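You operate a simulated robot arm through the tools that you are given. There is no shell and no other tool. Be economical: measure what you need, move in short steps, check, and stop when the job is done.

You are at the controls of a simulated two-armed robot. One attempt, no reset.

## Task
Put the black tie bundle on the top of the workbench. Put one of the white tape rolls from the top of the steel table on the shelf under the steel table. Fetch the short carton and set it on the top of the yellow dryer. Fetch the silver block and set it on the shelf under the steel table. Take the yellow hose stub on the top of the steel table and put it away on the top of the workbench. Pick up the blue water bottle with one hand, pass it to the other hand and put it on the wide shelf under the workbench. Take the green label bottle on the top of the workbench and put it away on the top of the large crate. Open the grey drawer. Any order will do. Set down upright: short carton, silver block, blue water bottle, green label bottle.

The check looks at the end state, three seconds after you hand in, the way a careful person would. Anything else that was tipped, shoved, dropped, spilled or broken makes it a failure.

## Robot
Two 7-joint arms with two-finger grippers on one trunk, on a base that drives. Base frame: it is fixed to the floor where the robot stands at the start and does not move with it; the origin is under the middle of the robot, x ahead of it, y to its left, z up; the surface under the hand at the start is at about z = 82. Units: cm, rad, N and s.
The left shoulder is at the start at [7.3, 21.6, 114.3], the right one opposite. With the tool pointing down near the work surface each hand reaches from about 30 to 82 cm from the robot's upright axis, wherever it stands, measured 20 degrees to its own side. Places, roughly: black tie bundle (15x3x3 cm) [50, 0, 80]; blue water bottle [100, -25, 100]; green label bottle [125, 0, 100]; grey drawer [440, 20, 40]; shelf under the steel table [60, 20, 30]; short carton (7x6x9 cm) [50, 30, 90]; silver block (20x5x6 cm) [50, -20, 80]; top of the large crate [130, 230, 60]; top of the workbench [130, 0, 80]; top of the yellow dryer [370, 70, 100]; white tape roll (6x6x2 cm) [60, 30, 80]; wide shelf under the workbench [130, -40, 20]; yellow hose stub [50, -25, 100]. Payload 3.18 kg a hand.
The TCP of each hand is the grasp point between the finger pads, 3 cm short of the fingertips. In the tool frame z runs along the fingers and y along their closing line. Largest opening 14.4 cm; the body of the gripper starts 10.3 cm behind the TCP.
Orientation is that of the tool frame in the base frame, as a unit quaternion [x, y, z, w]. With the fingers straight down and closing along the base's y, the tool's x points along the base's -x, its y along +y and its z along -z.

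## Interface
- The arms move only by the tool arm_command. It takes "left_commands", "right_commands" or both (then of equal length, played together; a hand with none holds still); each is a list that holds one entry, the list of rows, each a list of 7 numbers: the turn, a rotation vector about the base's x, y, z in rad, then the shift along the base's x, y, z in cm, then the finger opening in cm, from 0 to 14.4. In form: [[[wx, wy, wz, tx, ty, tz, claw], ...]]. A call has 1 to 10 rows; each row shifts and turns the commanded pose from where the row before left it. Each row takes 0.2 s and may step no farther than 5 cm and 0.15 rad from the row before; otherwise, or with a gripper value out of range, the whole call is refused. A pose out of reach is approached as far as the arm can. The call stops where the force on the tool passes 40 N (or 10 N more than at its start, if that is more) or the arm is blocked; 0.2 s more then pass. The fingers move at their own pace and stop on an object; they squeeze with about 21 N. The grip force told is the motor's: it shows also when the fingers shut on nothing. Time passes only in rows, and 0.2 s behind the last, so rows that do not move let the fingers close. The reply holds the time, the measured pose of the TCP, the force on the tool along the base axes, the opening and the grip force, in the units named above and with some noise, with the torque about the TCP (base axes, N m) and any sound that the robot's microphone picked up.
- Cameras (640 x 400 px; columns grow to the right, rows downward): "scene" is now at [16.41, -0.9, 132.97]; the picture's right is [-0.08, -1.00, 0.00], its down [-0.57, 0.05, -0.82] and it looks along [0.81, -0.06, -0.58] (base axes); focal length 216 px, centre (320, 200). "left" rides on the left gripper at [7.6, -1.6, -14.3] in its tool frame; the picture's right is [0.21, 0.98, 0.00], its down [-0.84, 0.18, -0.51] and it looks along [-0.50, 0.11, 0.86] (tool axes); focal length 218 px, centre (320, 200). "right" rides on the right gripper at [7.6, 1.6, -14.3] in its tool frame; the picture's right is [-0.21, 0.98, 0.00], its down [-0.84, -0.18, -0.51] and it looks along [-0.50, -0.11, 0.86] (tool axes); focal length 218 px, centre (320, 200). There is no depth. A picture from a camera that has moved, and an enlarged one, comes with that camera's place and axes in the base frame and with its lens.
- camera(camera): a new picture of that camera. The clock stands still meanwhile.
- slide_trunk(by): slides the trunk up (or, below 0, down) by that many cm; the arms and the scene camera ride with it, the base frame stays. It gives what a move gives, with no picture.
- roll_base(legs): drives the robot by 1 to 6 legs, each [ahead, left, turn to the left] in cm, cm and rad, along the robot's own axes; the way and the turn of a leg run together, so that a leg with both is an arc; at most 150 cm and 3.142 rad a leg. The arms and the cameras ride along, it lands a little off, and it stops where it bumps. It gives what a move gives.
- head_to(pan, tilt): turns the head with the scene camera to pan (to the left, within 1.396 rad either way) and tilt (down, from -0.506 to 1.204), counted from straight ahead of the robot. It gives what a move gives.
- zoom(camera, box): a new picture of the part [left, top, right, bottom] of that camera's present view, enlarged. The clock stands still meanwhile.
- finish_job(): hands the job in; it is judged then, once.

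Work in short steps. Places have to be worked out from the pictures, the camera data and where the tool is seen: move nearer, look again, correct. Check each grasp and each placing, and mend what went wrong. You have 483 turns and 226 pictures in all, those below and enlarged ones among them. Open the grippers and draw the arms clear of the work before you hand the job in, unless the task says otherwise; then end with one line.

The tools are called after "Request:" as name(argument=value, ...) on one line, values as JSON. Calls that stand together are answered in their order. arm_command: Moves the arms, as the interface text tells. Its arguments: {"type":"object","properties":{"left_commands":{"type":"array"},"right_commands":{"type":"array"}},"required":[]} The other tools are called the same way: slide_trunk (by) slides the trunk up or down; roll_base (legs) drives the base; head_to (pan, tilt) turns the head that bears the scene camera; camera (camera) takes a picture; zoom (camera, box) takes an enlarged picture of a part of a camera's view; finish_job () hands the job in.

At the start:

```text
clock: 0.0
left_eef_pos: [39.81, 13.26, 117.0]
left_tool_rot: [-0.001, 1.0, 0.0, 0.0]
left_wrist_force: [-0.3, 0.5, 0.1]
left_torque: [0.01, -0.01, 0.01]
left_finger_gap: 14.42
left_grasp_force: 0.0
right_eef_pos: [32.29, -11.37, 119.9]
right_tool_rot: [0.0, 1.0, 0.0, -0.001]
right_wrist_force: [0.3, 1.2, -0.2]
right_torque: [0.01, -0.03, -0.01]
right_finger_gap: 14.43
right_grasp_force: 0.1
trunk travel left (down, up): [-22.5, 14.4]
robot x, y, heading: [-0.07, -0.04, 0.001]
head pan, tilt: [-0.079, 0.614]
```

scene: 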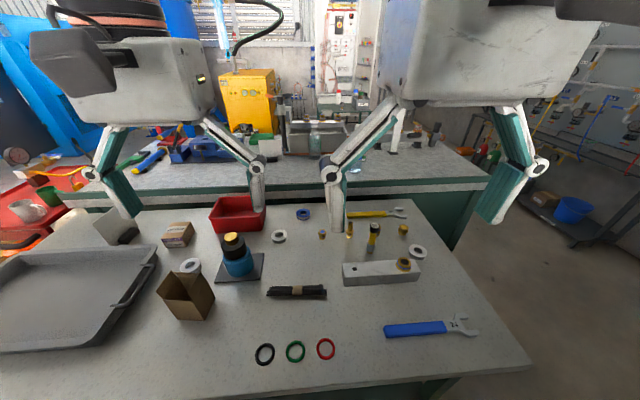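
right: 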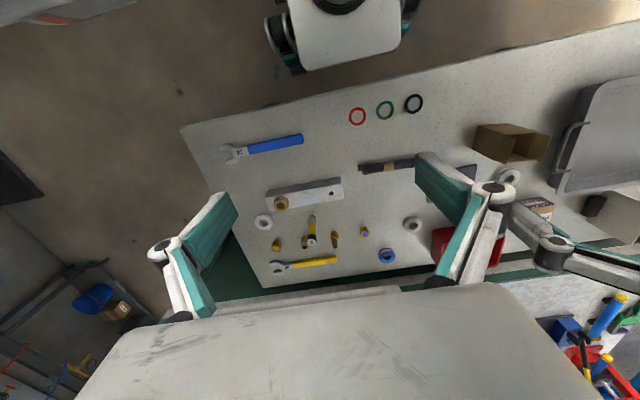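
left: 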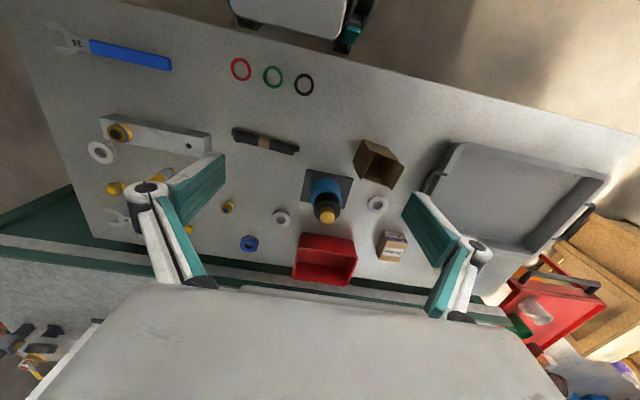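

I start by enlarging the scene view to identify the objects.

Request:
zoom(camera="scene", box=[140, 180, 460, 380])

Request:
zoom(camera="scene", box=[200, 60, 480, 235])

```text
2.00 times, centred on (300, 280) of scene
camera zoom: at [16.41, -0.9, 132.97], right [-0.08, -1.0, 0.0], down [-0.57, 0.05, -0.82], along [0.81, -0.06, -0.58], focal length 431 px, centre (360, 40)
```

zoom: 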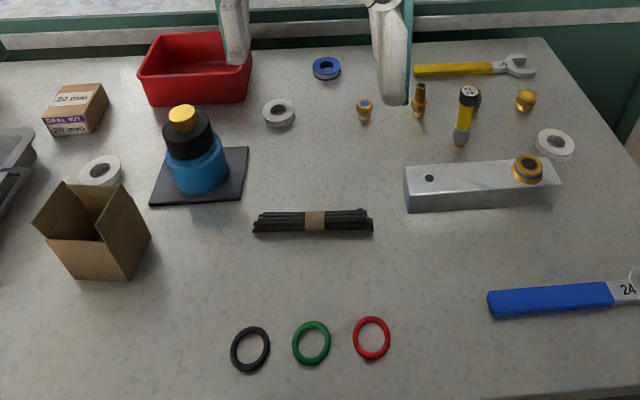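

```text
2.29 times, centred on (340, 148) of scene
camera zoom: at [16.41, -0.9, 132.97], right [-0.08, -1.0, 0.0], down [-0.57, 0.05, -0.82], along [0.81, -0.06, -0.58], focal length 492 px, centre (274, 320)
```

zoom: 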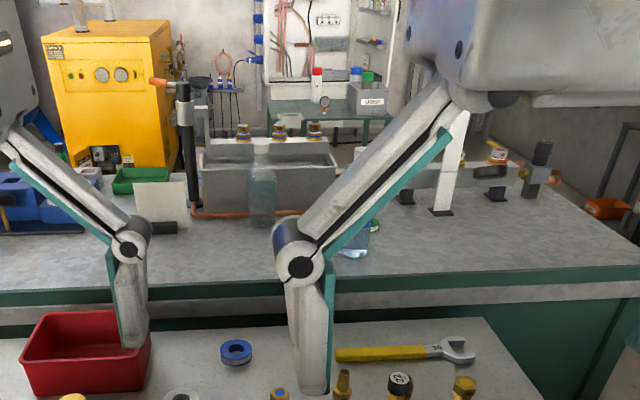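

The item on top of the silver block is likely the hose stub; the open carton at about (50,30) likely the short carton. I look around with the head.

Request:
head_to(pan=0.9, tilt=0.35)

Request:
camera(camera="scene")

Request:
head_to(pan=-0.9, tilt=0.4)

Request:
camera(camera="scene")

Request:
head_to(pan=0.0, tilt=1.1)

Request:
camera(camera="scene")

```text
clock: 1.2
left_eef_pos: [39.76, 13.34, 116.97]
left_tool_rot: [-0.001, 1.0, -0.001, 0.0]
left_wrist_force: [-1.3, -0.7, 1.4]
left_torque: [0.0, 0.0, 0.01]
left_finger_gap: 14.42
left_grasp_force: 0.0
right_eef_pos: [32.32, -11.37, 119.82]
right_tool_rot: [0.0, 1.0, 0.0, 0.0]
right_wrist_force: [0.0, 0.2, 0.0]
right_torque: [0.0, -0.01, -0.01]
right_finger_gap: 14.4
right_grasp_force: 0.0
trunk travel left (down, up): [-22.5, 14.4]
robot x, y, heading: [-0.01, -0.23, 0.002]
head pan, tilt: [0.901, 0.351]
```

```text
220 pictures are left
camera scene: at [13.43, 7.08, 135.37], right [0.78, -0.62, 0.0], down [-0.21, -0.27, -0.94], along [0.58, 0.74, -0.34], focal length 216 px, centre (320, 200)
```

scene: 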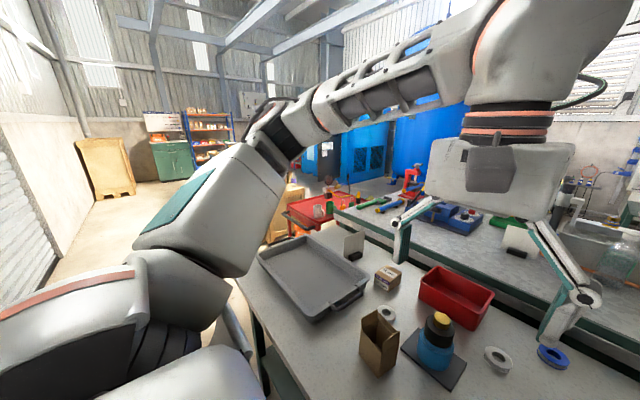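

```text
clock: 3.0
left_eef_pos: [39.68, 13.37, 117.06]
left_tool_rot: [-0.001, 1.0, -0.001, -0.001]
left_wrist_force: [0.3, -0.5, -0.3]
left_torque: [0.04, 0.05, 0.0]
left_finger_gap: 14.42
left_grasp_force: 0.0
right_eef_pos: [32.27, -11.36, 119.81]
right_tool_rot: [0.0, 1.0, 0.0, -0.001]
right_wrist_force: [0.3, -0.5, -0.2]
right_torque: [0.01, 0.0, -0.03]
right_finger_gap: 14.43
right_grasp_force: 0.0
trunk travel left (down, up): [-22.5, 14.4]
robot x, y, heading: [-0.1, 0.05, -0.003]
head pan, tilt: [-0.901, 0.4]
```

```text
219 pictures are left
camera scene: at [13.4, -7.47, 134.92], right [-0.78, -0.62, 0.0], down [-0.24, 0.3, -0.92], along [0.57, -0.72, -0.39], focal length 216 px, centre (320, 200)
```

scene: 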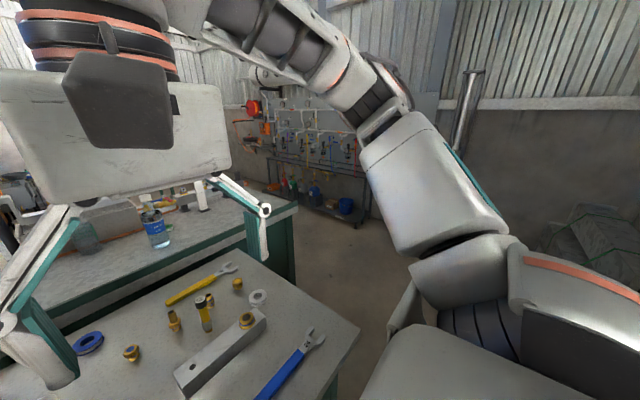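

```text
clock: 4.2
left_eef_pos: [39.65, 13.34, 117.03]
left_tool_rot: [-0.001, 1.0, 0.0, 0.0]
left_wrist_force: [1.1, -0.4, -0.3]
left_torque: [-0.01, 0.03, -0.04]
left_finger_gap: 14.4
left_grasp_force: 0.1
right_eef_pos: [32.48, -11.43, 119.66]
right_tool_rot: [0.0, 1.0, -0.001, 0.0]
right_wrist_force: [25.3, 9.5, -23.3]
right_torque: [-1.71, 2.43, -0.92]
right_finger_gap: 14.37
right_grasp_force: 0.0
trunk travel left (down, up): [-22.5, 14.4]
robot x, y, heading: [-0.39, 0.03, 0.002]
head pan, tilt: [0.0, 1.1]
```

```text
218 pictures are left
camera scene: at [14.36, -0.7, 129.64], right [-0.07, -1.0, 0.0], down [-0.86, 0.06, -0.51], along [0.51, -0.04, -0.86], focal length 216 px, centre (320, 200)
```

scene: 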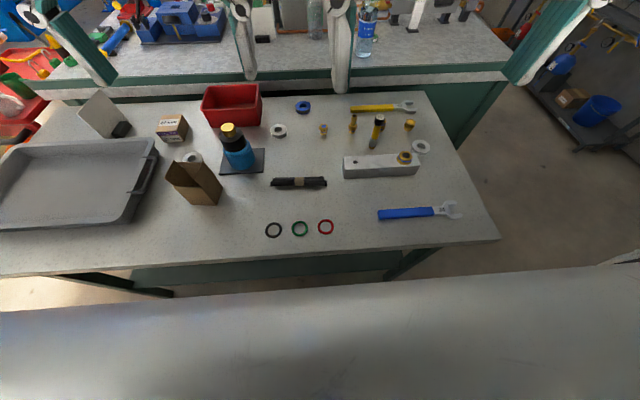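

The head seems to be pressing on the right hand; I raise the head slightly and then move the right hand ahead and aside.

Request:
head_to(pan=0.0, tilt=0.7)

Request:
arm_command(right_commands=[[[0, 0, 0, 3, -4, 0, 14.4], [0, 0, 0, 3, -4, 0, 14.4], [0, 0, 0, 3, -4, 0, 14.4]]])

Request:
head_to(pan=0.0, tilt=0.9)

Request:
camera(camera="scene")

```text
clock: 5.1
left_eef_pos: [39.78, 13.16, 117.0]
left_tool_rot: [-0.001, 1.0, -0.001, 0.0]
left_wrist_force: [-0.9, -0.3, -0.1]
left_torque: [-0.02, 0.0, 0.0]
left_finger_gap: 14.4
left_grasp_force: 0.1
right_eef_pos: [32.27, -11.5, 119.76]
right_tool_rot: [-0.001, 1.0, 0.001, 0.0]
right_wrist_force: [0.2, 0.1, -0.1]
right_torque: [-0.04, 0.01, -0.01]
right_finger_gap: 14.44
right_grasp_force: 0.0
trunk travel left (down, up): [-22.5, 14.4]
robot x, y, heading: [0.09, -0.14, -0.0]
head pan, tilt: [0.0, 0.7]
```

```text
clock: 5.9
left_eef_pos: [39.79, 13.06, 116.97]
left_tool_rot: [0.0, 1.0, 0.0, -0.001]
left_wrist_force: [0.1, 0.1, 0.6]
left_torque: [0.05, 0.0, -0.03]
left_finger_gap: 14.41
left_grasp_force: 0.1
right_eef_pos: [41.37, -23.23, 119.7]
right_tool_rot: [0.0, 1.0, 0.001, 0.0]
right_wrist_force: [-0.5, -0.4, -1.0]
right_torque: [0.02, 0.02, 0.01]
right_finger_gap: 14.4
right_grasp_force: 0.1
trunk travel left (down, up): [-22.5, 14.4]
robot x, y, heading: [0.19, -0.33, -0.006]
head pan, tilt: [0.0, 0.7]
```

```text
clock: 6.7
left_eef_pos: [39.69, 13.24, 116.95]
left_tool_rot: [-0.001, 1.0, -0.001, 0.0]
left_wrist_force: [0.0, -0.3, -0.6]
left_torque: [-0.01, -0.02, -0.04]
left_finger_gap: 14.4
left_grasp_force: 0.0
right_eef_pos: [41.22, -23.15, 119.65]
right_tool_rot: [0.001, 1.0, 0.0, -0.001]
right_wrist_force: [0.3, -0.7, -0.7]
right_torque: [-0.01, -0.03, -0.01]
right_finger_gap: 14.42
right_grasp_force: 0.2
trunk travel left (down, up): [-22.5, 14.4]
robot x, y, heading: [-0.32, -0.17, -0.003]
head pan, tilt: [0.0, 0.901]
```

```text
217 pictures are left
camera scene: at [15.19, -0.21, 130.62], right [0.0, -1.0, 0.0], down [-0.78, 0.0, -0.62], along [0.62, 0.0, -0.78], focal length 216 px, centre (320, 200)
```

scene: 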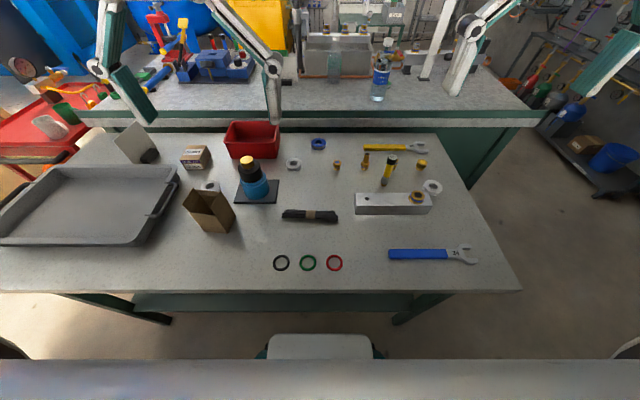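

Clear view. I enlarge the two sides for accurate pixel positions.

Request:
zoom(camera="scene", box=[270, 130, 494, 270])

Request:
zoom(camera="scene", box=[150, 110, 374, 250])

Request:
zoom(camera="scene", box=[260, 20, 420, 120])

```text
2.86 times, centred on (382, 200) of scene
camera zoom: at [15.19, -0.21, 130.62], right [0.0, -1.0, 0.0], down [-0.78, 0.0, -0.62], along [0.62, 0.0, -0.78], focal length 616 px, centre (143, 200)
```

zoom: 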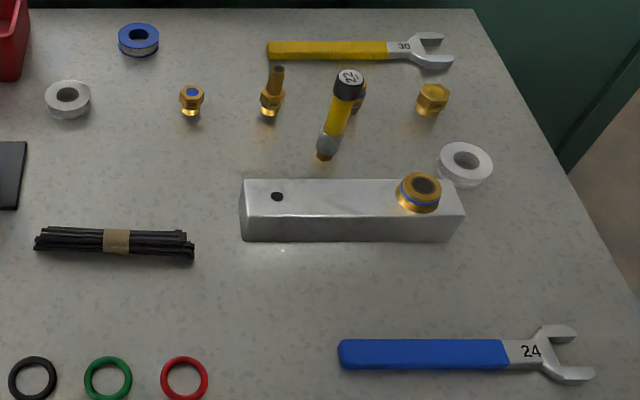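

```text
2.86 times, centred on (262, 180) of scene
camera zoom: at [15.19, -0.21, 130.62], right [0.0, -1.0, 0.0], down [-0.78, 0.0, -0.62], along [0.62, 0.0, -0.78], focal length 616 px, centre (486, 257)
```

zoom: 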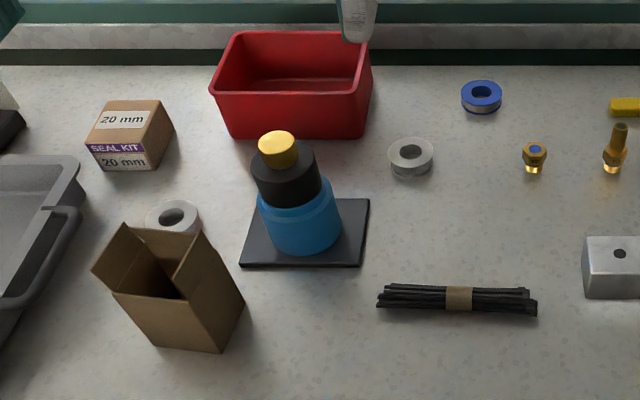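

```text
4.00 times, centred on (340, 70) of scene
camera zoom: at [15.19, -0.21, 130.62], right [0.0, -1.0, 0.0], down [-0.78, 0.0, -0.62], along [0.62, 0.0, -0.78], focal length 862 px, centre (240, 720)
```

zoom: 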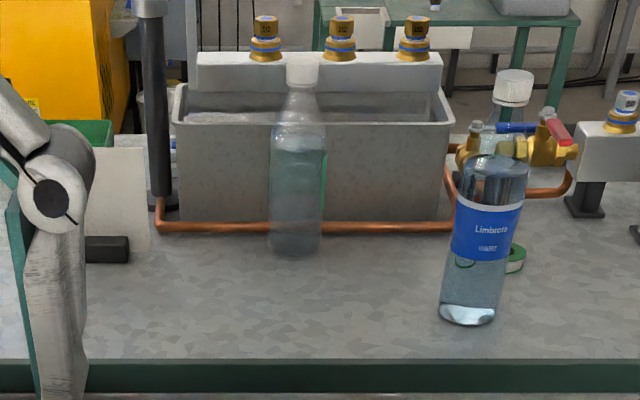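

Two candidates for the hose stub: the yellow standing tube and the brass fitting on the block. I look closer from the right hand camera.

Request:
zoom(camera="right", box=[220, 120, 420, 245])

Request:
zoom(camera="scene", box=[350, 140, 446, 200])

```text
3.20 times, centred on (320, 182) of right
camera zoom: at [33.69, -21.51, 133.88], right [0.21, 0.98, 0.0], down [0.84, -0.18, 0.51], along [0.5, -0.11, -0.86], focal length 698 px, centre (320, 256)
```

zoom: 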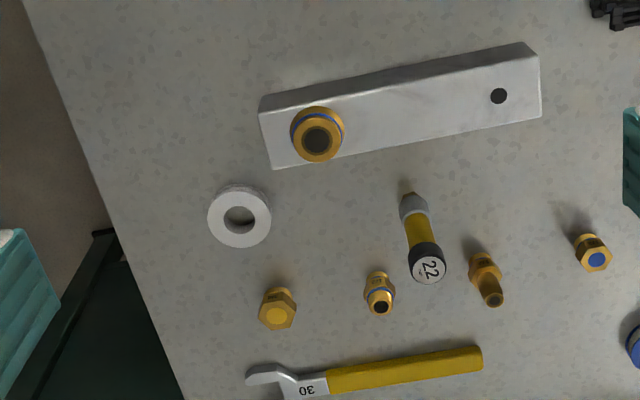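

```text
6.67 times, centred on (398, 170) of scene
camera zoom: at [15.19, -0.21, 130.62], right [0.0, -1.0, 0.0], down [-0.78, 0.0, -0.62], along [0.62, 0.0, -0.78], focal length 1436 px, centre (-200, 400)
```

zoom: 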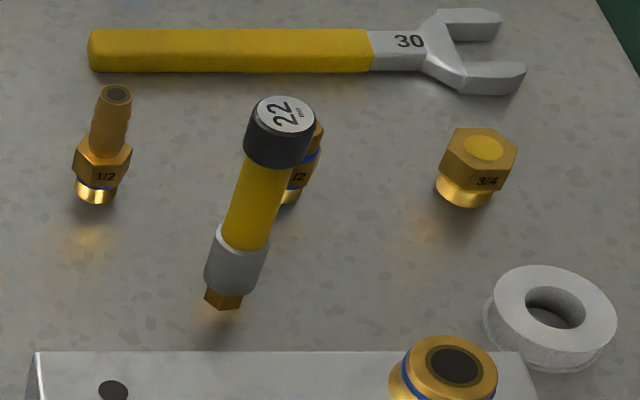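

The yellow tube with grey ferrule is the hose stub; the fitting belongs on the block. Now I back off to look at the shelf under the table.

Request:
roll_base(legs=[[-70, 0, 0]])

Request:
slide_trunk(by=-20)

Request:
head_to(pan=0.0, tilt=0.6)

Request:
camera(camera="scene")

```text
clock: 9.6
left_eef_pos: [-9.14, 13.66, 116.94]
left_tool_rot: [0.0, 1.0, -0.001, 0.0]
left_wrist_force: [1.0, -0.4, -0.6]
left_torque: [-0.01, 0.15, 0.01]
left_finger_gap: 14.4
left_grasp_force: 0.1
right_eef_pos: [-7.64, -22.84, 119.8]
right_tool_rot: [-0.001, 1.0, 0.001, 0.002]
right_wrist_force: [0.4, 0.1, -0.6]
right_torque: [0.03, 0.11, 0.0]
right_finger_gap: 14.4
right_grasp_force: 0.1
trunk travel left (down, up): [-22.5, 14.4]
robot x, y, heading: [-49.27, 0.28, 0.001]
head pan, tilt: [0.0, 0.901]
stopped in leg 1: the robot was blocked; the commanded pose is now the measured one
```

```text
clock: 11.0
left_eef_pos: [-7.68, 13.54, 102.06]
left_tool_rot: [-0.002, 1.0, -0.003, -0.019]
left_wrist_force: [8.0, 4.6, -5.0]
left_torque: [-0.65, 0.84, -0.24]
left_finger_gap: 14.37
left_grasp_force: 0.1
right_eef_pos: [-6.66, -22.72, 104.89]
right_tool_rot: [-0.001, 1.0, 0.0, -0.02]
right_wrist_force: [0.1, -0.2, 0.4]
right_torque: [0.0, 0.03, 0.01]
right_finger_gap: 14.39
right_grasp_force: 0.1
trunk travel left (down, up): [-9.0, 28.0]
robot x, y, heading: [-48.97, 0.36, -0.003]
head pan, tilt: [0.0, 0.901]
stopped: the force on the tool passed its limit at 90 N (the readings are from after the stop); the commanded pose is now the measured one
```

```text
clock: 11.8
left_eef_pos: [-8.09, 13.57, 102.53]
left_tool_rot: [-0.003, 1.0, -0.001, -0.015]
left_wrist_force: [0.2, 0.1, 0.3]
left_torque: [0.0, 0.01, -0.02]
left_finger_gap: 14.4
left_grasp_force: 0.1
right_eef_pos: [-7.09, -22.82, 105.45]
right_tool_rot: [0.0, 1.0, 0.001, -0.015]
right_wrist_force: [-0.2, -0.6, -0.6]
right_torque: [0.0, 0.0, -0.01]
right_finger_gap: 14.4
right_grasp_force: 0.0
trunk travel left (down, up): [-9.0, 28.0]
robot x, y, heading: [-48.97, 0.58, -0.001]
head pan, tilt: [0.0, 0.6]
```

```text
211 pictures are left
camera scene: at [-19.16, 0.12, 117.49], right [0.0, -1.0, 0.0], down [-0.57, 0.0, -0.82], along [0.82, 0.0, -0.57], focal length 216 px, centre (320, 200)
```

scene: 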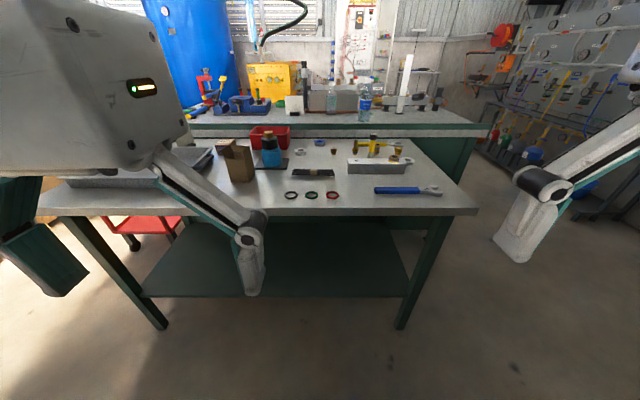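

Blocked behind at x≈-49, and the trunk slide made head/hand meet. I move the hands forward away from the head, then see what the trunk slide does.

Request:
arm_command(left_commands=[[[0, 0, 0, 4, 2, 0, 14.4], [0, 0, 0, 4, 2, 0, 14.4], [0, 0, 0, 4, 2, 0, 14.4], [0, 0, 0, 0, 0, 0, 14.4]]], right_commands=[[[0, 0, 0, 4, -2, 0, 14.4], [0, 0, 0, 4, -2, 0, 14.4], [0, 0, 0, 4, -2, 0, 14.4], [0, 0, 0, 0, 0, 0, 14.4]]])

Request:
slide_trunk(by=-3)

Request:
camera(camera="scene")

```text
clock: 12.8
left_eef_pos: [3.99, 19.61, 102.52]
left_tool_rot: [-0.002, 1.0, -0.004, -0.014]
left_wrist_force: [0.1, -0.4, 0.4]
left_torque: [-0.02, -0.02, 0.01]
left_finger_gap: 14.39
left_grasp_force: 0.0
right_eef_pos: [4.55, -27.93, 104.57]
right_tool_rot: [0.0, 1.0, 0.001, -0.014]
right_wrist_force: [-0.6, 0.4, 0.4]
right_torque: [0.01, 0.0, 0.02]
right_finger_gap: 14.4
right_grasp_force: 0.0
right hand out of reach, approached as far as the arm can: row 3
trunk travel left (down, up): [-9.0, 28.0]
robot x, y, heading: [-49.17, 0.44, -0.003]
head pan, tilt: [0.0, 0.6]
```

```text
clock: 13.5
left_eef_pos: [3.74, 19.64, 99.79]
left_tool_rot: [-0.004, 1.0, -0.003, -0.011]
left_wrist_force: [-1.0, 0.2, 0.0]
left_torque: [0.02, -0.11, 0.02]
left_finger_gap: 14.41
left_grasp_force: 0.0
right_eef_pos: [4.18, -27.65, 101.64]
right_tool_rot: [0.0, 1.0, 0.001, -0.012]
right_wrist_force: [-0.4, -0.1, 1.0]
right_torque: [0.01, -0.08, 0.01]
right_finger_gap: 14.39
right_grasp_force: 0.0
trunk travel left (down, up): [-6.0, 31.0]
robot x, y, heading: [-49.4, 0.11, 0.001]
head pan, tilt: [0.0, 0.6]
```

```text
210 pictures are left
camera scene: at [-16.29, 0.12, 113.66], right [0.0, -1.0, 0.0], down [-0.56, 0.0, -0.83], along [0.83, 0.0, -0.56], focal length 216 px, centre (320, 200)
```

scene: 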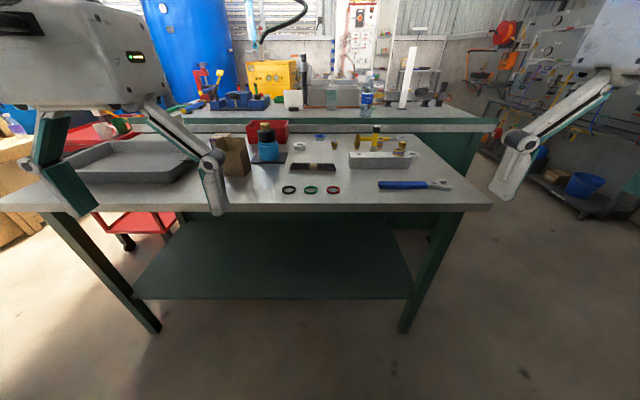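

The trunk fold moves the head forward as it lowers; shelf spans x≈34..84, open in front. I raise the trunk and drive back to pick the block.

Request:
slide_trunk(by=16.5)

Request:
roll_base(legs=[[46, 0, 0]])

Request:
arm_command(right_commands=[[[0, 0, 0.15, 0, -2.5, -1, 9], [0, 0, 0.15, 0, -2.5, -1, 9], [0, 0, 0.15, 0, -2.5, -1, 9], [0, 0, 0.15, 0, -2.5, -1, 9], [0, 0, 0.15, 0, -2.5, -1, 9], [0, 0, 0.15, 0, -2.5, -1, 9], [0, 0, 0.15, 0, 0, -1, 9], [0, 0, 0.15, 0, 0, -1, 9], [0, 0, 0.15, 0, 0, -1, 9], [0, 0, 0.15, 0, 0, -1, 9]]])

```text
clock: 15.4
left_eef_pos: [3.98, 19.65, 115.84]
left_tool_rot: [-0.003, 1.0, -0.003, -0.015]
left_wrist_force: [0.6, 0.6, -0.6]
left_torque: [-0.03, 0.05, 0.01]
left_finger_gap: 14.38
left_grasp_force: 0.0
right_eef_pos: [-3.84, -27.65, 129.2]
right_tool_rot: [0.001, 0.992, 0.002, 0.127]
right_wrist_force: [0.5, 0.3, -0.4]
right_torque: [-0.02, 0.04, 0.0]
right_finger_gap: 14.4
right_grasp_force: 0.1
trunk travel left (down, up): [-22.5, 14.5]
robot x, y, heading: [-48.89, 0.39, 0.002]
head pan, tilt: [0.0, 0.6]
```

```text
clock: 18.2
left_eef_pos: [50.04, 20.47, 116.02]
left_tool_rot: [-0.008, 1.0, -0.004, -0.015]
left_wrist_force: [0.4, -0.1, -0.7]
left_torque: [-0.01, 0.04, 0.0]
left_finger_gap: 14.39
left_grasp_force: 0.2
right_eef_pos: [42.61, -26.97, 129.32]
right_tool_rot: [-0.003, 0.992, 0.002, 0.128]
right_wrist_force: [-0.4, 0.4, 0.1]
right_torque: [0.01, 0.05, 0.01]
right_finger_gap: 14.41
right_grasp_force: 0.0
trunk travel left (down, up): [-22.5, 14.5]
robot x, y, heading: [-2.69, 0.65, 0.01]
head pan, tilt: [0.0, 0.6]
```

```text
clock: 20.4
left_eef_pos: [50.04, 20.38, 116.01]
left_tool_rot: [-0.007, 1.0, -0.003, -0.015]
left_wrist_force: [-0.2, 0.2, 0.2]
left_torque: [0.02, -0.02, 0.03]
left_finger_gap: 14.41
left_grasp_force: 0.1
right_eef_pos: [31.64, -24.63, 112.66]
right_tool_rot: [-0.289, 0.944, 0.067, 0.144]
right_wrist_force: [-0.6, 0.4, 0.2]
right_torque: [-0.02, 0.03, 0.0]
right_finger_gap: 9.01
right_grasp_force: 0.1
right hand out of reach, approached as far as the arm can: row 1, 2, 3, 4, 5, 6, 7, 8, 9, 10
trunk travel left (down, up): [-22.5, 14.5]
robot x, y, heading: [-2.62, 0.62, 0.01]
head pan, tilt: [0.0, 0.6]
```

The right arm is near a limit; I move it forward into a comfortable region and straighten the tilt.

Request:
arm_command(right_commands=[[[0, 0.1, 0, 4, -1.5, 0, 9], [0, 0.1, 0, 4, -1.5, 0, 9], [0, 0.05, 0, 4, -1.5, 0, 9], [0, 0, 0, 4, -1.5, -2, 9], [0, 0, 0, 0, 0, -2, 9]]])

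```text
clock: 21.6
left_eef_pos: [50.27, 20.4, 115.93]
left_tool_rot: [-0.008, 1.0, -0.002, -0.016]
left_wrist_force: [0.5, -0.1, -0.5]
left_torque: [0.01, 0.02, -0.01]
left_finger_gap: 14.42
left_grasp_force: 0.0
right_eef_pos: [36.57, -23.47, 102.52]
right_tool_rot: [-0.28, 0.952, 0.108, 0.055]
right_wrist_force: [0.0, 0.2, -0.2]
right_torque: [0.03, 0.08, 0.01]
right_finger_gap: 9.03
right_grasp_force: 0.0
right hand out of reach, approached as far as the arm can: row 1, 2, 3, 4
trunk travel left (down, up): [-22.5, 14.5]
robot x, y, heading: [-2.49, 0.38, 0.011]
head pan, tilt: [0.0, 0.6]
```

Continue with small steps, adding yaw gradually.

Request:
arm_command(right_commands=[[[0, 0, 0.1, 2, -2, 0, 9], [0, 0, 0.1, 2, -2, 0, 9], [0, 0, 0.1, 2, -2, 0, 9], [0, 0, 0.1, 2, -2, 0, 9]]])

Request:
camera(camera="scene")

```text
clock: 22.6
left_eef_pos: [50.13, 20.38, 115.86]
left_tool_rot: [-0.008, 1.0, -0.003, -0.015]
left_wrist_force: [-0.2, -0.7, 0.1]
left_torque: [-0.02, 0.03, 0.0]
left_finger_gap: 14.42
left_grasp_force: 0.1
right_eef_pos: [33.44, -22.97, 94.89]
right_tool_rot: [-0.384, 0.917, 0.087, 0.062]
right_wrist_force: [0.0, -0.3, -0.1]
right_torque: [-0.03, -0.01, 0.0]
right_finger_gap: 9.02
right_grasp_force: 0.0
right hand out of reach, approached as far as the arm can: row 1, 2, 3, 4
trunk travel left (down, up): [-22.5, 14.5]
robot x, y, heading: [-2.81, 0.64, 0.009]
head pan, tilt: [0.0, 0.6]
```

```text
209 pictures are left
camera scene: at [13.85, 0.48, 133.04], right [0.01, -1.0, 0.0], down [-0.57, -0.01, -0.82], along [0.82, 0.01, -0.57], focal length 216 px, centre (320, 200)
```

scene: 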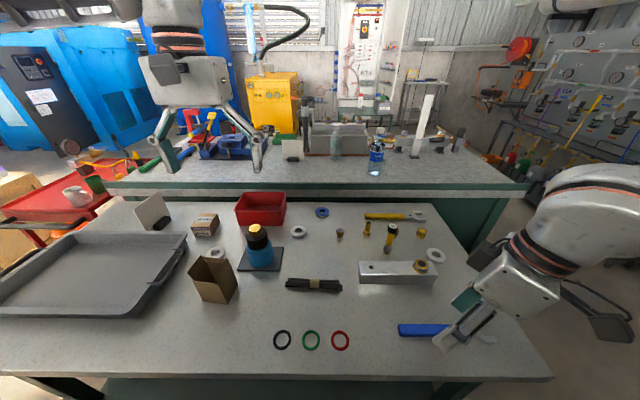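

The hand sank to z≈95 near the wrench; I raise it and undo the yaw to get out of the joint limit.

Request:
arm_command(right_commands=[[[0, 0, -0.1, 0, 0, 4, 9], [0, 0, -0.1, 0, 0, 4, 9], [0, 0, -0.1, 0, 0, 4, 9], [0, 0, -0.1, 0, 0, 3, 9], [0, 0, -0.1, 0, 0, 0, 9]]])

```text
clock: 23.8
left_eef_pos: [50.17, 20.37, 115.9]
left_tool_rot: [-0.007, 1.0, -0.003, -0.015]
left_wrist_force: [-0.7, -1.2, 0.0]
left_torque: [0.03, 0.01, 0.0]
left_finger_gap: 14.38
left_grasp_force: 0.0
right_eef_pos: [33.62, -23.17, 110.16]
right_tool_rot: [-0.144, 0.984, 0.068, 0.08]
right_wrist_force: [0.8, -0.4, 0.2]
right_torque: [0.02, 0.01, -0.04]
right_finger_gap: 8.99
right_grasp_force: 0.1
trunk travel left (down, up): [-22.5, 14.5]
robot x, y, heading: [-2.47, 0.74, 0.014]
head pan, tilt: [0.0, 0.6]
```

Back in reach. I move forward over the block without rotating.

Request:
arm_command(right_commands=[[[0, 0.08, 0, 4, -1, 0, 9], [0, 0.08, 0, 4, -1, 0, 9], [0, 0, 0, 4, -1, 0, 9], [0, 0, 0, 4, -1, 0, 9]]])

Request:
arm_command(right_commands=[[[0, 0, 0.15, 0, -1, 0, 9], [0, 0, 0.15, 0, -1, 0, 9], [0, 0, 0.15, 0, -1, 0, 9], [0, 0, 0.15, 0, -1, 0, 9]]])

```text
clock: 24.8
left_eef_pos: [50.1, 20.37, 115.88]
left_tool_rot: [-0.007, 1.0, -0.002, -0.015]
left_wrist_force: [-0.1, -0.3, 1.5]
left_torque: [-0.01, 0.01, -0.02]
left_finger_gap: 14.39
left_grasp_force: 0.0
right_eef_pos: [42.64, -25.4, 109.99]
right_tool_rot: [-0.138, 0.987, 0.078, 0.002]
right_wrist_force: [0.4, 0.1, -0.4]
right_torque: [-0.02, 0.0, 0.01]
right_finger_gap: 8.99
right_grasp_force: 0.0
right hand out of reach, approached as far as the arm can: row 3, 4
trunk travel left (down, up): [-22.5, 14.5]
robot x, y, heading: [-2.76, 0.5, 0.01]
head pan, tilt: [0.0, 0.6]
```

```text
clock: 25.8
left_eef_pos: [50.03, 20.5, 115.96]
left_tool_rot: [-0.008, 1.0, -0.002, -0.014]
left_wrist_force: [0.2, 0.5, -0.6]
left_torque: [-0.02, -0.01, -0.01]
left_finger_gap: 14.38
left_grasp_force: 0.0
right_eef_pos: [42.52, -25.42, 109.98]
right_tool_rot: [-0.138, 0.987, 0.079, 0.004]
right_wrist_force: [-0.5, 0.6, -0.5]
right_torque: [0.05, -0.01, 0.04]
right_finger_gap: 9.0
right_grasp_force: 0.0
right hand out of reach, approached as far as the arm can: row 1, 2, 3, 4
trunk travel left (down, up): [-22.5, 14.5]
robot x, y, heading: [-2.39, 0.5, 0.009]
head pan, tilt: [0.0, 0.6]
```

The right arm seems stuck in an elbow-low configuration. I look at it with the head panned right.

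Request:
head_to(pan=-0.7, tilt=0.4)

Request:
camera(camera="scene")

Request:
head_to(pan=0.7, tilt=0.4)

Request:
camera(camera="scene")

```text
clock: 26.8
left_eef_pos: [50.02, 20.29, 115.99]
left_tool_rot: [-0.008, 1.0, -0.004, -0.015]
left_wrist_force: [-1.4, -0.5, -0.2]
left_torque: [-0.04, -0.01, 0.02]
left_finger_gap: 14.4
left_grasp_force: 0.0
right_eef_pos: [42.49, -25.5, 110.09]
right_tool_rot: [-0.138, 0.987, 0.079, 0.002]
right_wrist_force: [0.2, 0.5, 1.0]
right_torque: [-0.02, -0.02, 0.0]
right_finger_gap: 9.0
right_grasp_force: 0.0
trunk travel left (down, up): [-22.5, 14.5]
robot x, y, heading: [-2.95, 0.73, 0.011]
head pan, tilt: [-0.7, 0.4]
```

```text
208 pictures are left
camera scene: at [12.09, -5.46, 134.88], right [-0.64, -0.77, 0.0], down [-0.3, 0.25, -0.92], along [0.71, -0.59, -0.39], focal length 216 px, centre (320, 200)
```

scene: 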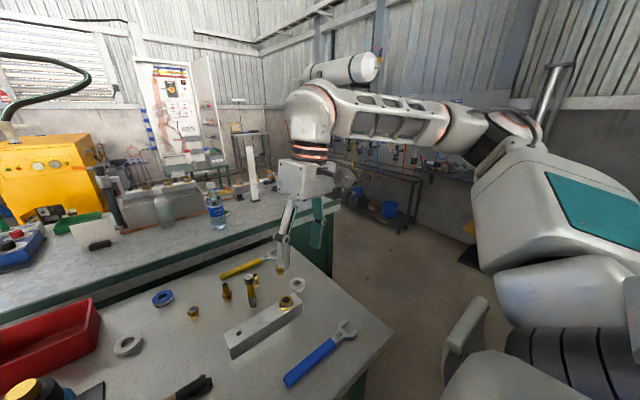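

```text
clock: 28.4
left_eef_pos: [50.0, 20.32, 116.0]
left_tool_rot: [-0.008, 1.0, -0.003, -0.015]
left_wrist_force: [-0.2, 0.2, 0.4]
left_torque: [0.01, -0.04, -0.02]
left_finger_gap: 14.43
left_grasp_force: 0.0
right_eef_pos: [42.54, -25.37, 110.0]
right_tool_rot: [-0.138, 0.987, 0.079, 0.003]
right_wrist_force: [-0.2, 1.0, -0.4]
right_torque: [0.03, -0.03, 0.01]
right_finger_gap: 9.01
right_grasp_force: 0.0
trunk travel left (down, up): [-22.5, 14.5]
robot x, y, heading: [-2.94, 0.78, 0.017]
head pan, tilt: [0.7, 0.4]
```

```text
207 pictures are left
camera scene: at [11.97, 6.46, 134.88], right [0.65, -0.76, 0.0], down [-0.3, -0.25, -0.92], along [0.7, 0.6, -0.39], focal length 216 px, centre (320, 200)
```

scene: 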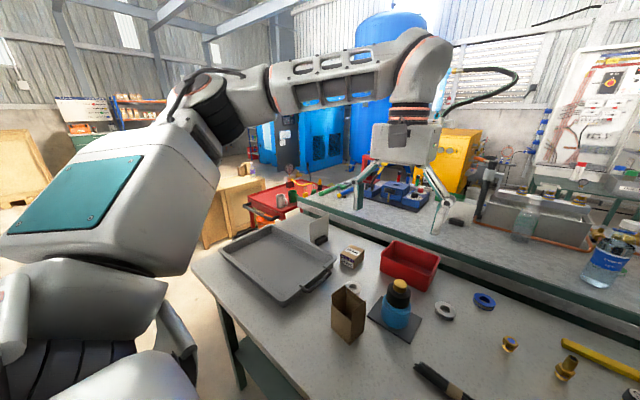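

Both arms look alike in configuration. I straighten the right hand (no yaw, no tilt) and test forward and low reach.

Request:
arm_command(right_commands=[[[-0.08, 0, -0.14, 0, 0, -2, 9], [-0.08, 0, -0.14, 0, 0, -2, 9], [0, 0, 0, 2, 0, -2, 9], [0, 0, 0, 3, 0, -2, 9], [0, 0, 0, 3, 0, -2, 9]]])

Request:
arm_command(right_commands=[[[0, 0, 0.15, 0, 0, 0, 9], [0, 0, 0.15, 0, 0, 0, 9], [0, 0, 0.15, 0, 0, 0, 9], [0, 0, 0.15, 0, 0, 0, 9], [0, 0, 0.15, 0, 0, 0, 9]]])

```text
refused: row 1 steps farther than a row can; nothing moved
```

```text
clock: 29.6
left_eef_pos: [50.11, 20.42, 115.97]
left_tool_rot: [-0.007, 1.0, -0.002, -0.015]
left_wrist_force: [0.5, 0.6, 0.3]
left_torque: [0.03, 0.03, 0.0]
left_finger_gap: 14.4
left_grasp_force: 0.1
right_eef_pos: [40.97, -25.76, 108.1]
right_tool_rot: [-0.167, 0.984, 0.062, 0.01]
right_wrist_force: [0.0, 0.5, -0.4]
right_torque: [0.03, 0.01, 0.01]
right_finger_gap: 8.97
right_grasp_force: 0.0
right hand out of reach, approached as far as the arm can: row 1, 2, 3, 4, 5
trunk travel left (down, up): [-22.5, 14.5]
robot x, y, heading: [-2.91, 0.65, 0.009]
head pan, tilt: [0.7, 0.4]
```

Positive yaw is limited here. I straighten and advance, with smaller rotations.

Request:
arm_command(right_commands=[[[-0.06, 0, -0.12, 0, 0, -1, 9], [-0.06, 0, -0.12, 0, 0, -1, 9], [0, 0, -0.1, 2, 0, -1, 9], [0, 0, 0, 3, 0, -1, 9], [0, 0, 0, 3, 0, -1, 9]]])

Request:
arm_command(right_commands=[[[0, 0, -0.15, 0, 0, 0, 9], [0, 0, -0.15, 0, 0, 0, 9], [0, 0, -0.15, 0, 0, 0, 9], [0, 0, -0.15, 0, 0, 0, 9], [0, 0, -0.15, 0, 0, 0, 9]]])

```text
clock: 30.8
left_eef_pos: [50.14, 20.33, 115.95]
left_tool_rot: [-0.007, 1.0, -0.003, -0.015]
left_wrist_force: [-0.6, 0.8, -1.2]
left_torque: [-0.02, 0.04, 0.01]
left_finger_gap: 14.39
left_grasp_force: 0.1
right_eef_pos: [49.15, -25.79, 103.43]
right_tool_rot: [0.001, 1.0, 0.0, 0.006]
right_wrist_force: [-0.6, 0.1, -1.7]
right_torque: [0.02, 0.04, 0.01]
right_finger_gap: 8.97
right_grasp_force: 0.0
trunk travel left (down, up): [-22.5, 14.5]
robot x, y, heading: [-2.58, 0.19, 0.012]
head pan, tilt: [0.7, 0.4]
```

```text
clock: 32.0
left_eef_pos: [50.02, 20.4, 115.99]
left_tool_rot: [-0.007, 1.0, -0.002, -0.015]
left_wrist_force: [-0.2, 0.2, -0.1]
left_torque: [0.0, 0.0, 0.0]
left_finger_gap: 14.38
left_grasp_force: 0.1
right_eef_pos: [49.02, -25.67, 103.3]
right_tool_rot: [0.369, 0.929, -0.003, 0.007]
right_wrist_force: [-0.3, 0.1, 0.4]
right_torque: [-0.02, 0.0, 0.01]
right_finger_gap: 9.02
right_grasp_force: 0.1
trunk travel left (down, up): [-22.5, 14.5]
robot x, y, heading: [-2.7, 0.59, 0.01]
head pan, tilt: [0.7, 0.4]
```

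Negative yaw works. I turn to −90° and then tilt so the hand points down and to −y, coming from the left side of the block.

Request:
arm_command(right_commands=[[[0, 0, -0.15, 0, 1, 0, 9], [0, 0, -0.15, 0, 1, 0, 9], [0, 0, -0.15, 0, 1, 0, 9], [0, 0, -0.15, 0, 1, 0, 9], [0, 0, -0.15, 0, 1, 0, 9], [0, 0, -0.057, 0.5, 1, 0, 9]]])

Request:
arm_command(right_commands=[[[-0.14, 0, 0, 0, 0, 0, 9], [-0.14, 0, 0, 0, 0, 0, 9], [-0.14, 0, 0, 0, 0, 0, 9], [-0.14, 0, 0, 0, 0, 0, 9], [-0.14, 0, 0, 0, 0, 0, 9]]])

Request:
camera(camera="right")

```text
clock: 33.4
left_eef_pos: [49.94, 20.48, 115.83]
left_tool_rot: [-0.007, 1.0, -0.003, -0.015]
left_wrist_force: [0.7, 0.2, -0.1]
left_torque: [0.03, 0.04, 0.04]
left_finger_gap: 14.39
left_grasp_force: 0.1
right_eef_pos: [49.57, -19.7, 103.3]
right_tool_rot: [0.704, 0.71, -0.004, 0.004]
right_wrist_force: [0.6, 0.2, 1.0]
right_torque: [0.02, -0.04, -0.01]
right_finger_gap: 9.03
right_grasp_force: 0.1
trunk travel left (down, up): [-22.5, 14.5]
robot x, y, heading: [-2.31, 0.35, 0.01]
head pan, tilt: [0.7, 0.4]
```

```text
clock: 34.6
left_eef_pos: [50.12, 20.6, 115.93]
left_tool_rot: [-0.008, 1.0, -0.004, -0.015]
left_wrist_force: [-0.4, 0.5, -1.1]
left_torque: [-0.04, 0.01, -0.03]
left_finger_gap: 14.41
left_grasp_force: 0.0
right_eef_pos: [49.57, -19.66, 103.21]
right_tool_rot: [0.658, 0.666, -0.25, 0.247]
right_wrist_force: [-0.6, 1.3, -0.3]
right_torque: [-0.03, 0.03, -0.01]
right_finger_gap: 8.99
right_grasp_force: 0.1
trunk travel left (down, up): [-22.5, 14.5]
robot x, y, heading: [-2.78, 0.58, 0.01]
head pan, tilt: [0.7, 0.4]
```

```text
206 pictures are left
camera right: at [51.12, -4.4, 108.86], right [0.98, -0.15, 0.13], down [-0.17, -0.3, 0.94], along [-0.1, -0.94, -0.32], focal length 218 px, centre (320, 200)
```

right: 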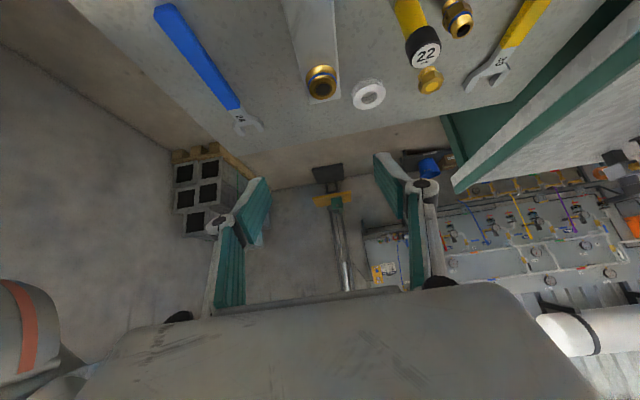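

Triangulating the fitting from both cameras gives its top at (51.0,−25.7,86.2), so the table is near z≈79.5. I shift over the block centre and descend partway.

Request:
arm_command(right_commands=[[[0, 0, 0, 1.4, -1.0, -3, 9], [0, 0, 0, 0, 0, -4, 9], [0, 0, 0, 0, 0, -4, 9], [0, 0, 0, 0, 0, -3, 9]]])

Request:
head_to(pan=-0.4, tilt=0.75)

Request:
camera(camera="scene")

Request:
camera(camera="right")

```text
clock: 35.6
left_eef_pos: [50.15, 20.43, 115.85]
left_tool_rot: [-0.006, 1.0, -0.002, -0.015]
left_wrist_force: [0.6, -0.3, 0.2]
left_torque: [-0.02, 0.03, 0.03]
left_finger_gap: 14.42
left_grasp_force: 0.0
right_eef_pos: [50.8, -20.58, 89.04]
right_tool_rot: [0.658, 0.667, -0.249, 0.245]
right_wrist_force: [0.5, -0.2, -0.2]
right_torque: [-0.02, 0.01, 0.05]
right_finger_gap: 9.01
right_grasp_force: 0.1
trunk travel left (down, up): [-22.5, 14.5]
robot x, y, heading: [-2.44, 0.46, 0.009]
head pan, tilt: [0.7, 0.4]
```

```text
clock: 36.9
left_eef_pos: [49.88, 20.4, 115.98]
left_tool_rot: [-0.007, 1.0, -0.002, -0.015]
left_wrist_force: [0.8, 0.0, -0.4]
left_torque: [0.01, -0.01, -0.03]
left_finger_gap: 14.37
left_grasp_force: 0.1
right_eef_pos: [50.72, -20.47, 89.12]
right_tool_rot: [0.659, 0.666, -0.249, 0.245]
right_wrist_force: [-0.5, -1.2, -0.4]
right_torque: [0.01, 0.01, 0.0]
right_finger_gap: 9.0
right_grasp_force: 0.0
trunk travel left (down, up): [-22.5, 14.5]
robot x, y, heading: [-2.5, 0.37, 0.008]
head pan, tilt: [-0.4, 0.75]
```

```text
205 pictures are left
camera scene: at [12.61, -2.71, 131.78], right [-0.38, -0.93, 0.0], down [-0.63, 0.26, -0.73], along [0.68, -0.28, -0.68], focal length 216 px, centre (320, 200)
```

scene: 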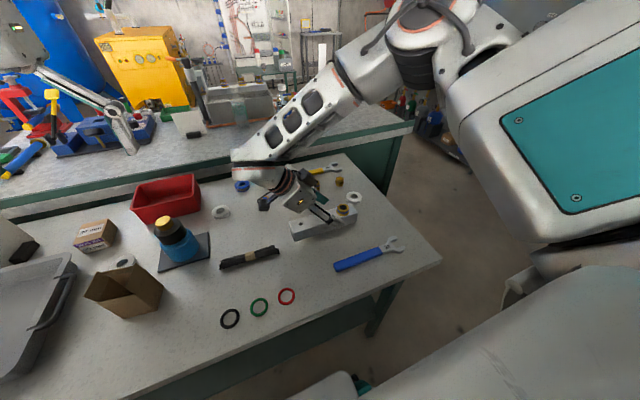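

```text
204 pictures are left
camera right: at [52.37, -5.32, 94.78], right [0.98, -0.15, 0.13], down [-0.17, -0.31, 0.94], along [-0.1, -0.94, -0.33], focal length 218 px, centre (320, 200)
```

right: 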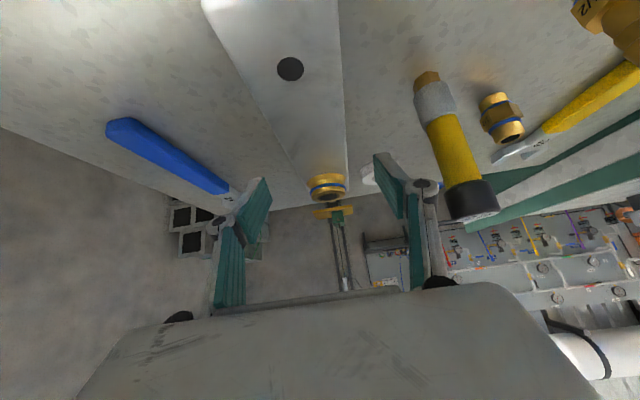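

Fingers straddle the block. Descend to grasp height and close.

Request:
arm_command(right_commands=[[[0, 0, 0, 0, 0, -2, 9], [0, 0, 0, 0, 0, -2, 9], [0, 0, 0, 0, 0, -1, 9], [0, 0, 0, 0, 0, -0.5, 9]]])

Request:
camera(camera="right")

```text
clock: 37.8
left_eef_pos: [49.74, 20.47, 116.22]
left_tool_rot: [-0.007, 1.0, -0.004, -0.013]
left_wrist_force: [0.1, 0.5, -0.8]
left_torque: [0.01, 0.05, -0.03]
left_finger_gap: 14.39
left_grasp_force: 0.0
right_eef_pos: [50.55, -20.35, 85.08]
right_tool_rot: [0.663, 0.661, -0.248, 0.248]
right_wrist_force: [-12.6, 6.1, 40.4]
right_torque: [0.24, 0.01, -0.25]
right_finger_gap: 4.58
right_grasp_force: 44.9
trunk travel left (down, up): [-22.5, 14.5]
robot x, y, heading: [-2.59, 0.91, 0.006]
head pan, tilt: [-0.4, 0.75]
stopped in row 4 (right hand): the force on the tool passed its limit at 56 N (the readings are from after the stop); the commanded pose is now the measured one
```

```text
203 pictures are left
camera right: at [52.32, -5.17, 90.62], right [0.98, -0.16, 0.14], down [-0.18, -0.3, 0.94], along [-0.11, -0.94, -0.32], focal length 218 px, centre (320, 200)
```

right: 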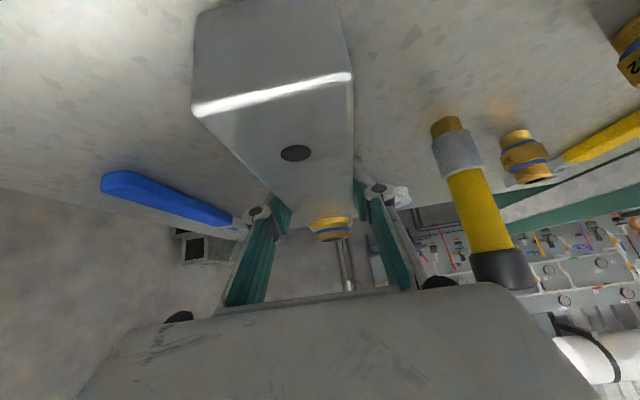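

Tips touched the table (z≈82), and the fingers are on the block (4.58 cm). I squeeze and lift a little.

Request:
arm_command(right_commands=[[[0, 0, 0, 0, 0, 0, 0], [0, 0, 0, 0, 0, 0, 0], [0, 0, 0, 0, 0, 0.5, 0], [0, 0, 0, 0, 0, 1.5, 0], [0, 0, 0, 0, 0, 2, 0]]])

Request:
camera(camera="scene")

```text
clock: 38.4
left_eef_pos: [49.76, 20.39, 115.94]
left_tool_rot: [-0.007, 1.0, -0.003, -0.014]
left_wrist_force: [0.2, 0.4, -0.5]
left_torque: [0.02, -0.03, 0.02]
left_finger_gap: 14.38
left_grasp_force: 0.1
right_eef_pos: [50.53, -20.39, 85.07]
right_tool_rot: [0.665, 0.659, -0.248, 0.247]
right_wrist_force: [-9.5, 3.1, 35.1]
right_torque: [-0.1, 0.72, -0.76]
right_finger_gap: 4.6
right_grasp_force: 20.8
trunk travel left (down, up): [-22.5, 14.5]
robot x, y, heading: [-3.08, 0.86, 0.012]
head pan, tilt: [-0.4, 0.75]
stopped in row 2 (right hand): the force on the tool passed its limit at 54 N (the readings are from after the stop); the commanded pose is now the measured one
```

```text
202 pictures are left
camera scene: at [12.33, -2.61, 131.8], right [-0.38, -0.93, 0.0], down [-0.63, 0.26, -0.73], along [0.68, -0.28, -0.68], focal length 216 px, centre (320, 200)
```

scene: 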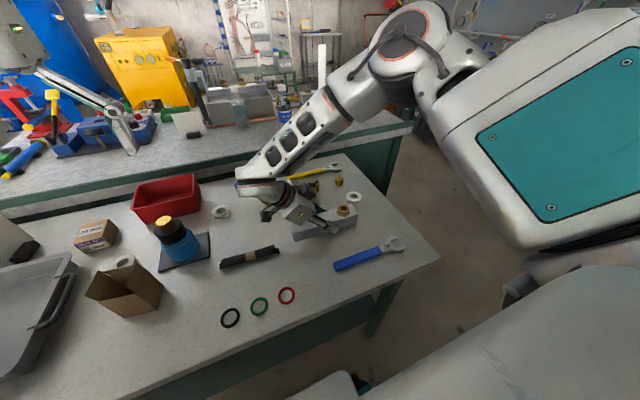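

Grip established at 4.6 cm. Lift.

Request:
arm_command(right_commands=[[[0, 0, 0, 0, 0, 0.5, 0], [0, 0, 0, 0, 0, 1, 0], [0, 0, 0, 0, 0, 1.5, 0], [0, 0, 0, 0, 0, 2, 0]]])

Request:
camera(camera="right")

```text
clock: 39.4
left_eef_pos: [49.97, 20.4, 115.86]
left_tool_rot: [-0.007, 1.0, -0.003, -0.014]
left_wrist_force: [0.1, 0.6, 0.4]
left_torque: [0.02, -0.02, 0.02]
left_finger_gap: 14.4
left_grasp_force: 0.0
right_eef_pos: [50.74, -20.47, 89.69]
right_tool_rot: [0.662, 0.663, -0.249, 0.247]
right_wrist_force: [0.1, -0.6, -9.3]
right_torque: [-0.08, 0.0, -0.02]
right_finger_gap: 4.59
right_grasp_force: 20.7
trunk travel left (down, up): [-22.5, 14.5]
robot x, y, heading: [-2.77, 0.66, 0.014]
head pan, tilt: [-0.4, 0.75]
```

```text
201 pictures are left
camera right: at [52.53, -5.33, 95.22], right [0.98, -0.16, 0.13], down [-0.18, -0.3, 0.94], along [-0.11, -0.94, -0.32], focal length 218 px, centre (320, 200)
```

right: 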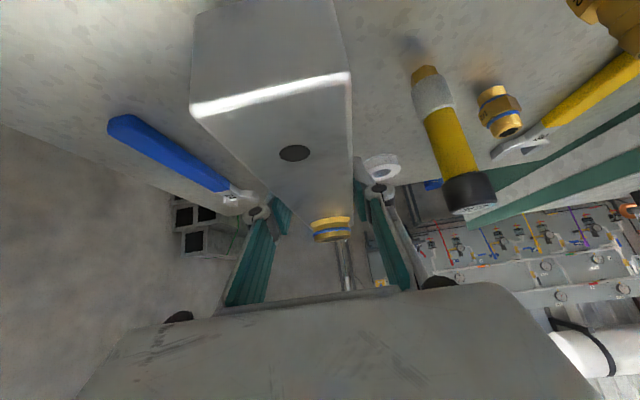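

The block is held level (≈9 N). I raise it and yaw back +90° so it points forward.

Request:
arm_command(right_commands=[[[0, 0, 0, 0, 0, 4, 0], [0, 0, 0, 0, 0, 4, 0], [0, 0, 0, 0, 0, 4, 0], [0, 0, 0, 0, 0, 2, 0]]])

Request:
arm_command(right_commands=[[[0, 0, 0.14, 0, -0.5, 0, 0], [0, 0, 0.14, 0, -0.5, 0, 0], [0, 0, 0.14, 0, -0.5, 0, 0], [0, 0, 0.14, 0, -0.5, 0, 0], [0, 0, 0.14, 0, -0.5, 0, 0], [0, 0, 0.14, 0, -0.5, 0, 0]]])

```text
clock: 40.4
left_eef_pos: [50.03, 20.39, 116.03]
left_tool_rot: [-0.007, 1.0, -0.003, -0.015]
left_wrist_force: [0.5, -0.4, -0.5]
left_torque: [0.0, 0.01, 0.0]
left_finger_gap: 14.4
left_grasp_force: 0.1
right_eef_pos: [50.85, -20.63, 103.57]
right_tool_rot: [0.662, 0.662, -0.248, 0.248]
right_wrist_force: [-0.6, 0.7, -10.4]
right_torque: [-0.08, -0.03, -0.01]
right_finger_gap: 4.59
right_grasp_force: 20.9
trunk travel left (down, up): [-22.5, 14.5]
robot x, y, heading: [-2.68, 0.63, 0.006]
head pan, tilt: [-0.4, 0.75]
```

```text
clock: 41.8
left_eef_pos: [49.96, 20.35, 116.03]
left_tool_rot: [-0.007, 1.0, -0.003, -0.015]
left_wrist_force: [0.6, 0.3, 0.0]
left_torque: [0.01, -0.02, 0.01]
left_finger_gap: 14.41
left_grasp_force: 0.1
right_eef_pos: [50.83, -23.62, 103.7]
right_tool_rot: [0.335, 0.875, -0.126, 0.327]
right_wrist_force: [-0.1, -0.4, -10.7]
right_torque: [-0.06, -0.03, 0.02]
right_finger_gap: 4.6
right_grasp_force: 20.8
trunk travel left (down, up): [-22.5, 14.5]
robot x, y, heading: [-2.42, 0.77, 0.009]
head pan, tilt: [-0.4, 0.75]
```

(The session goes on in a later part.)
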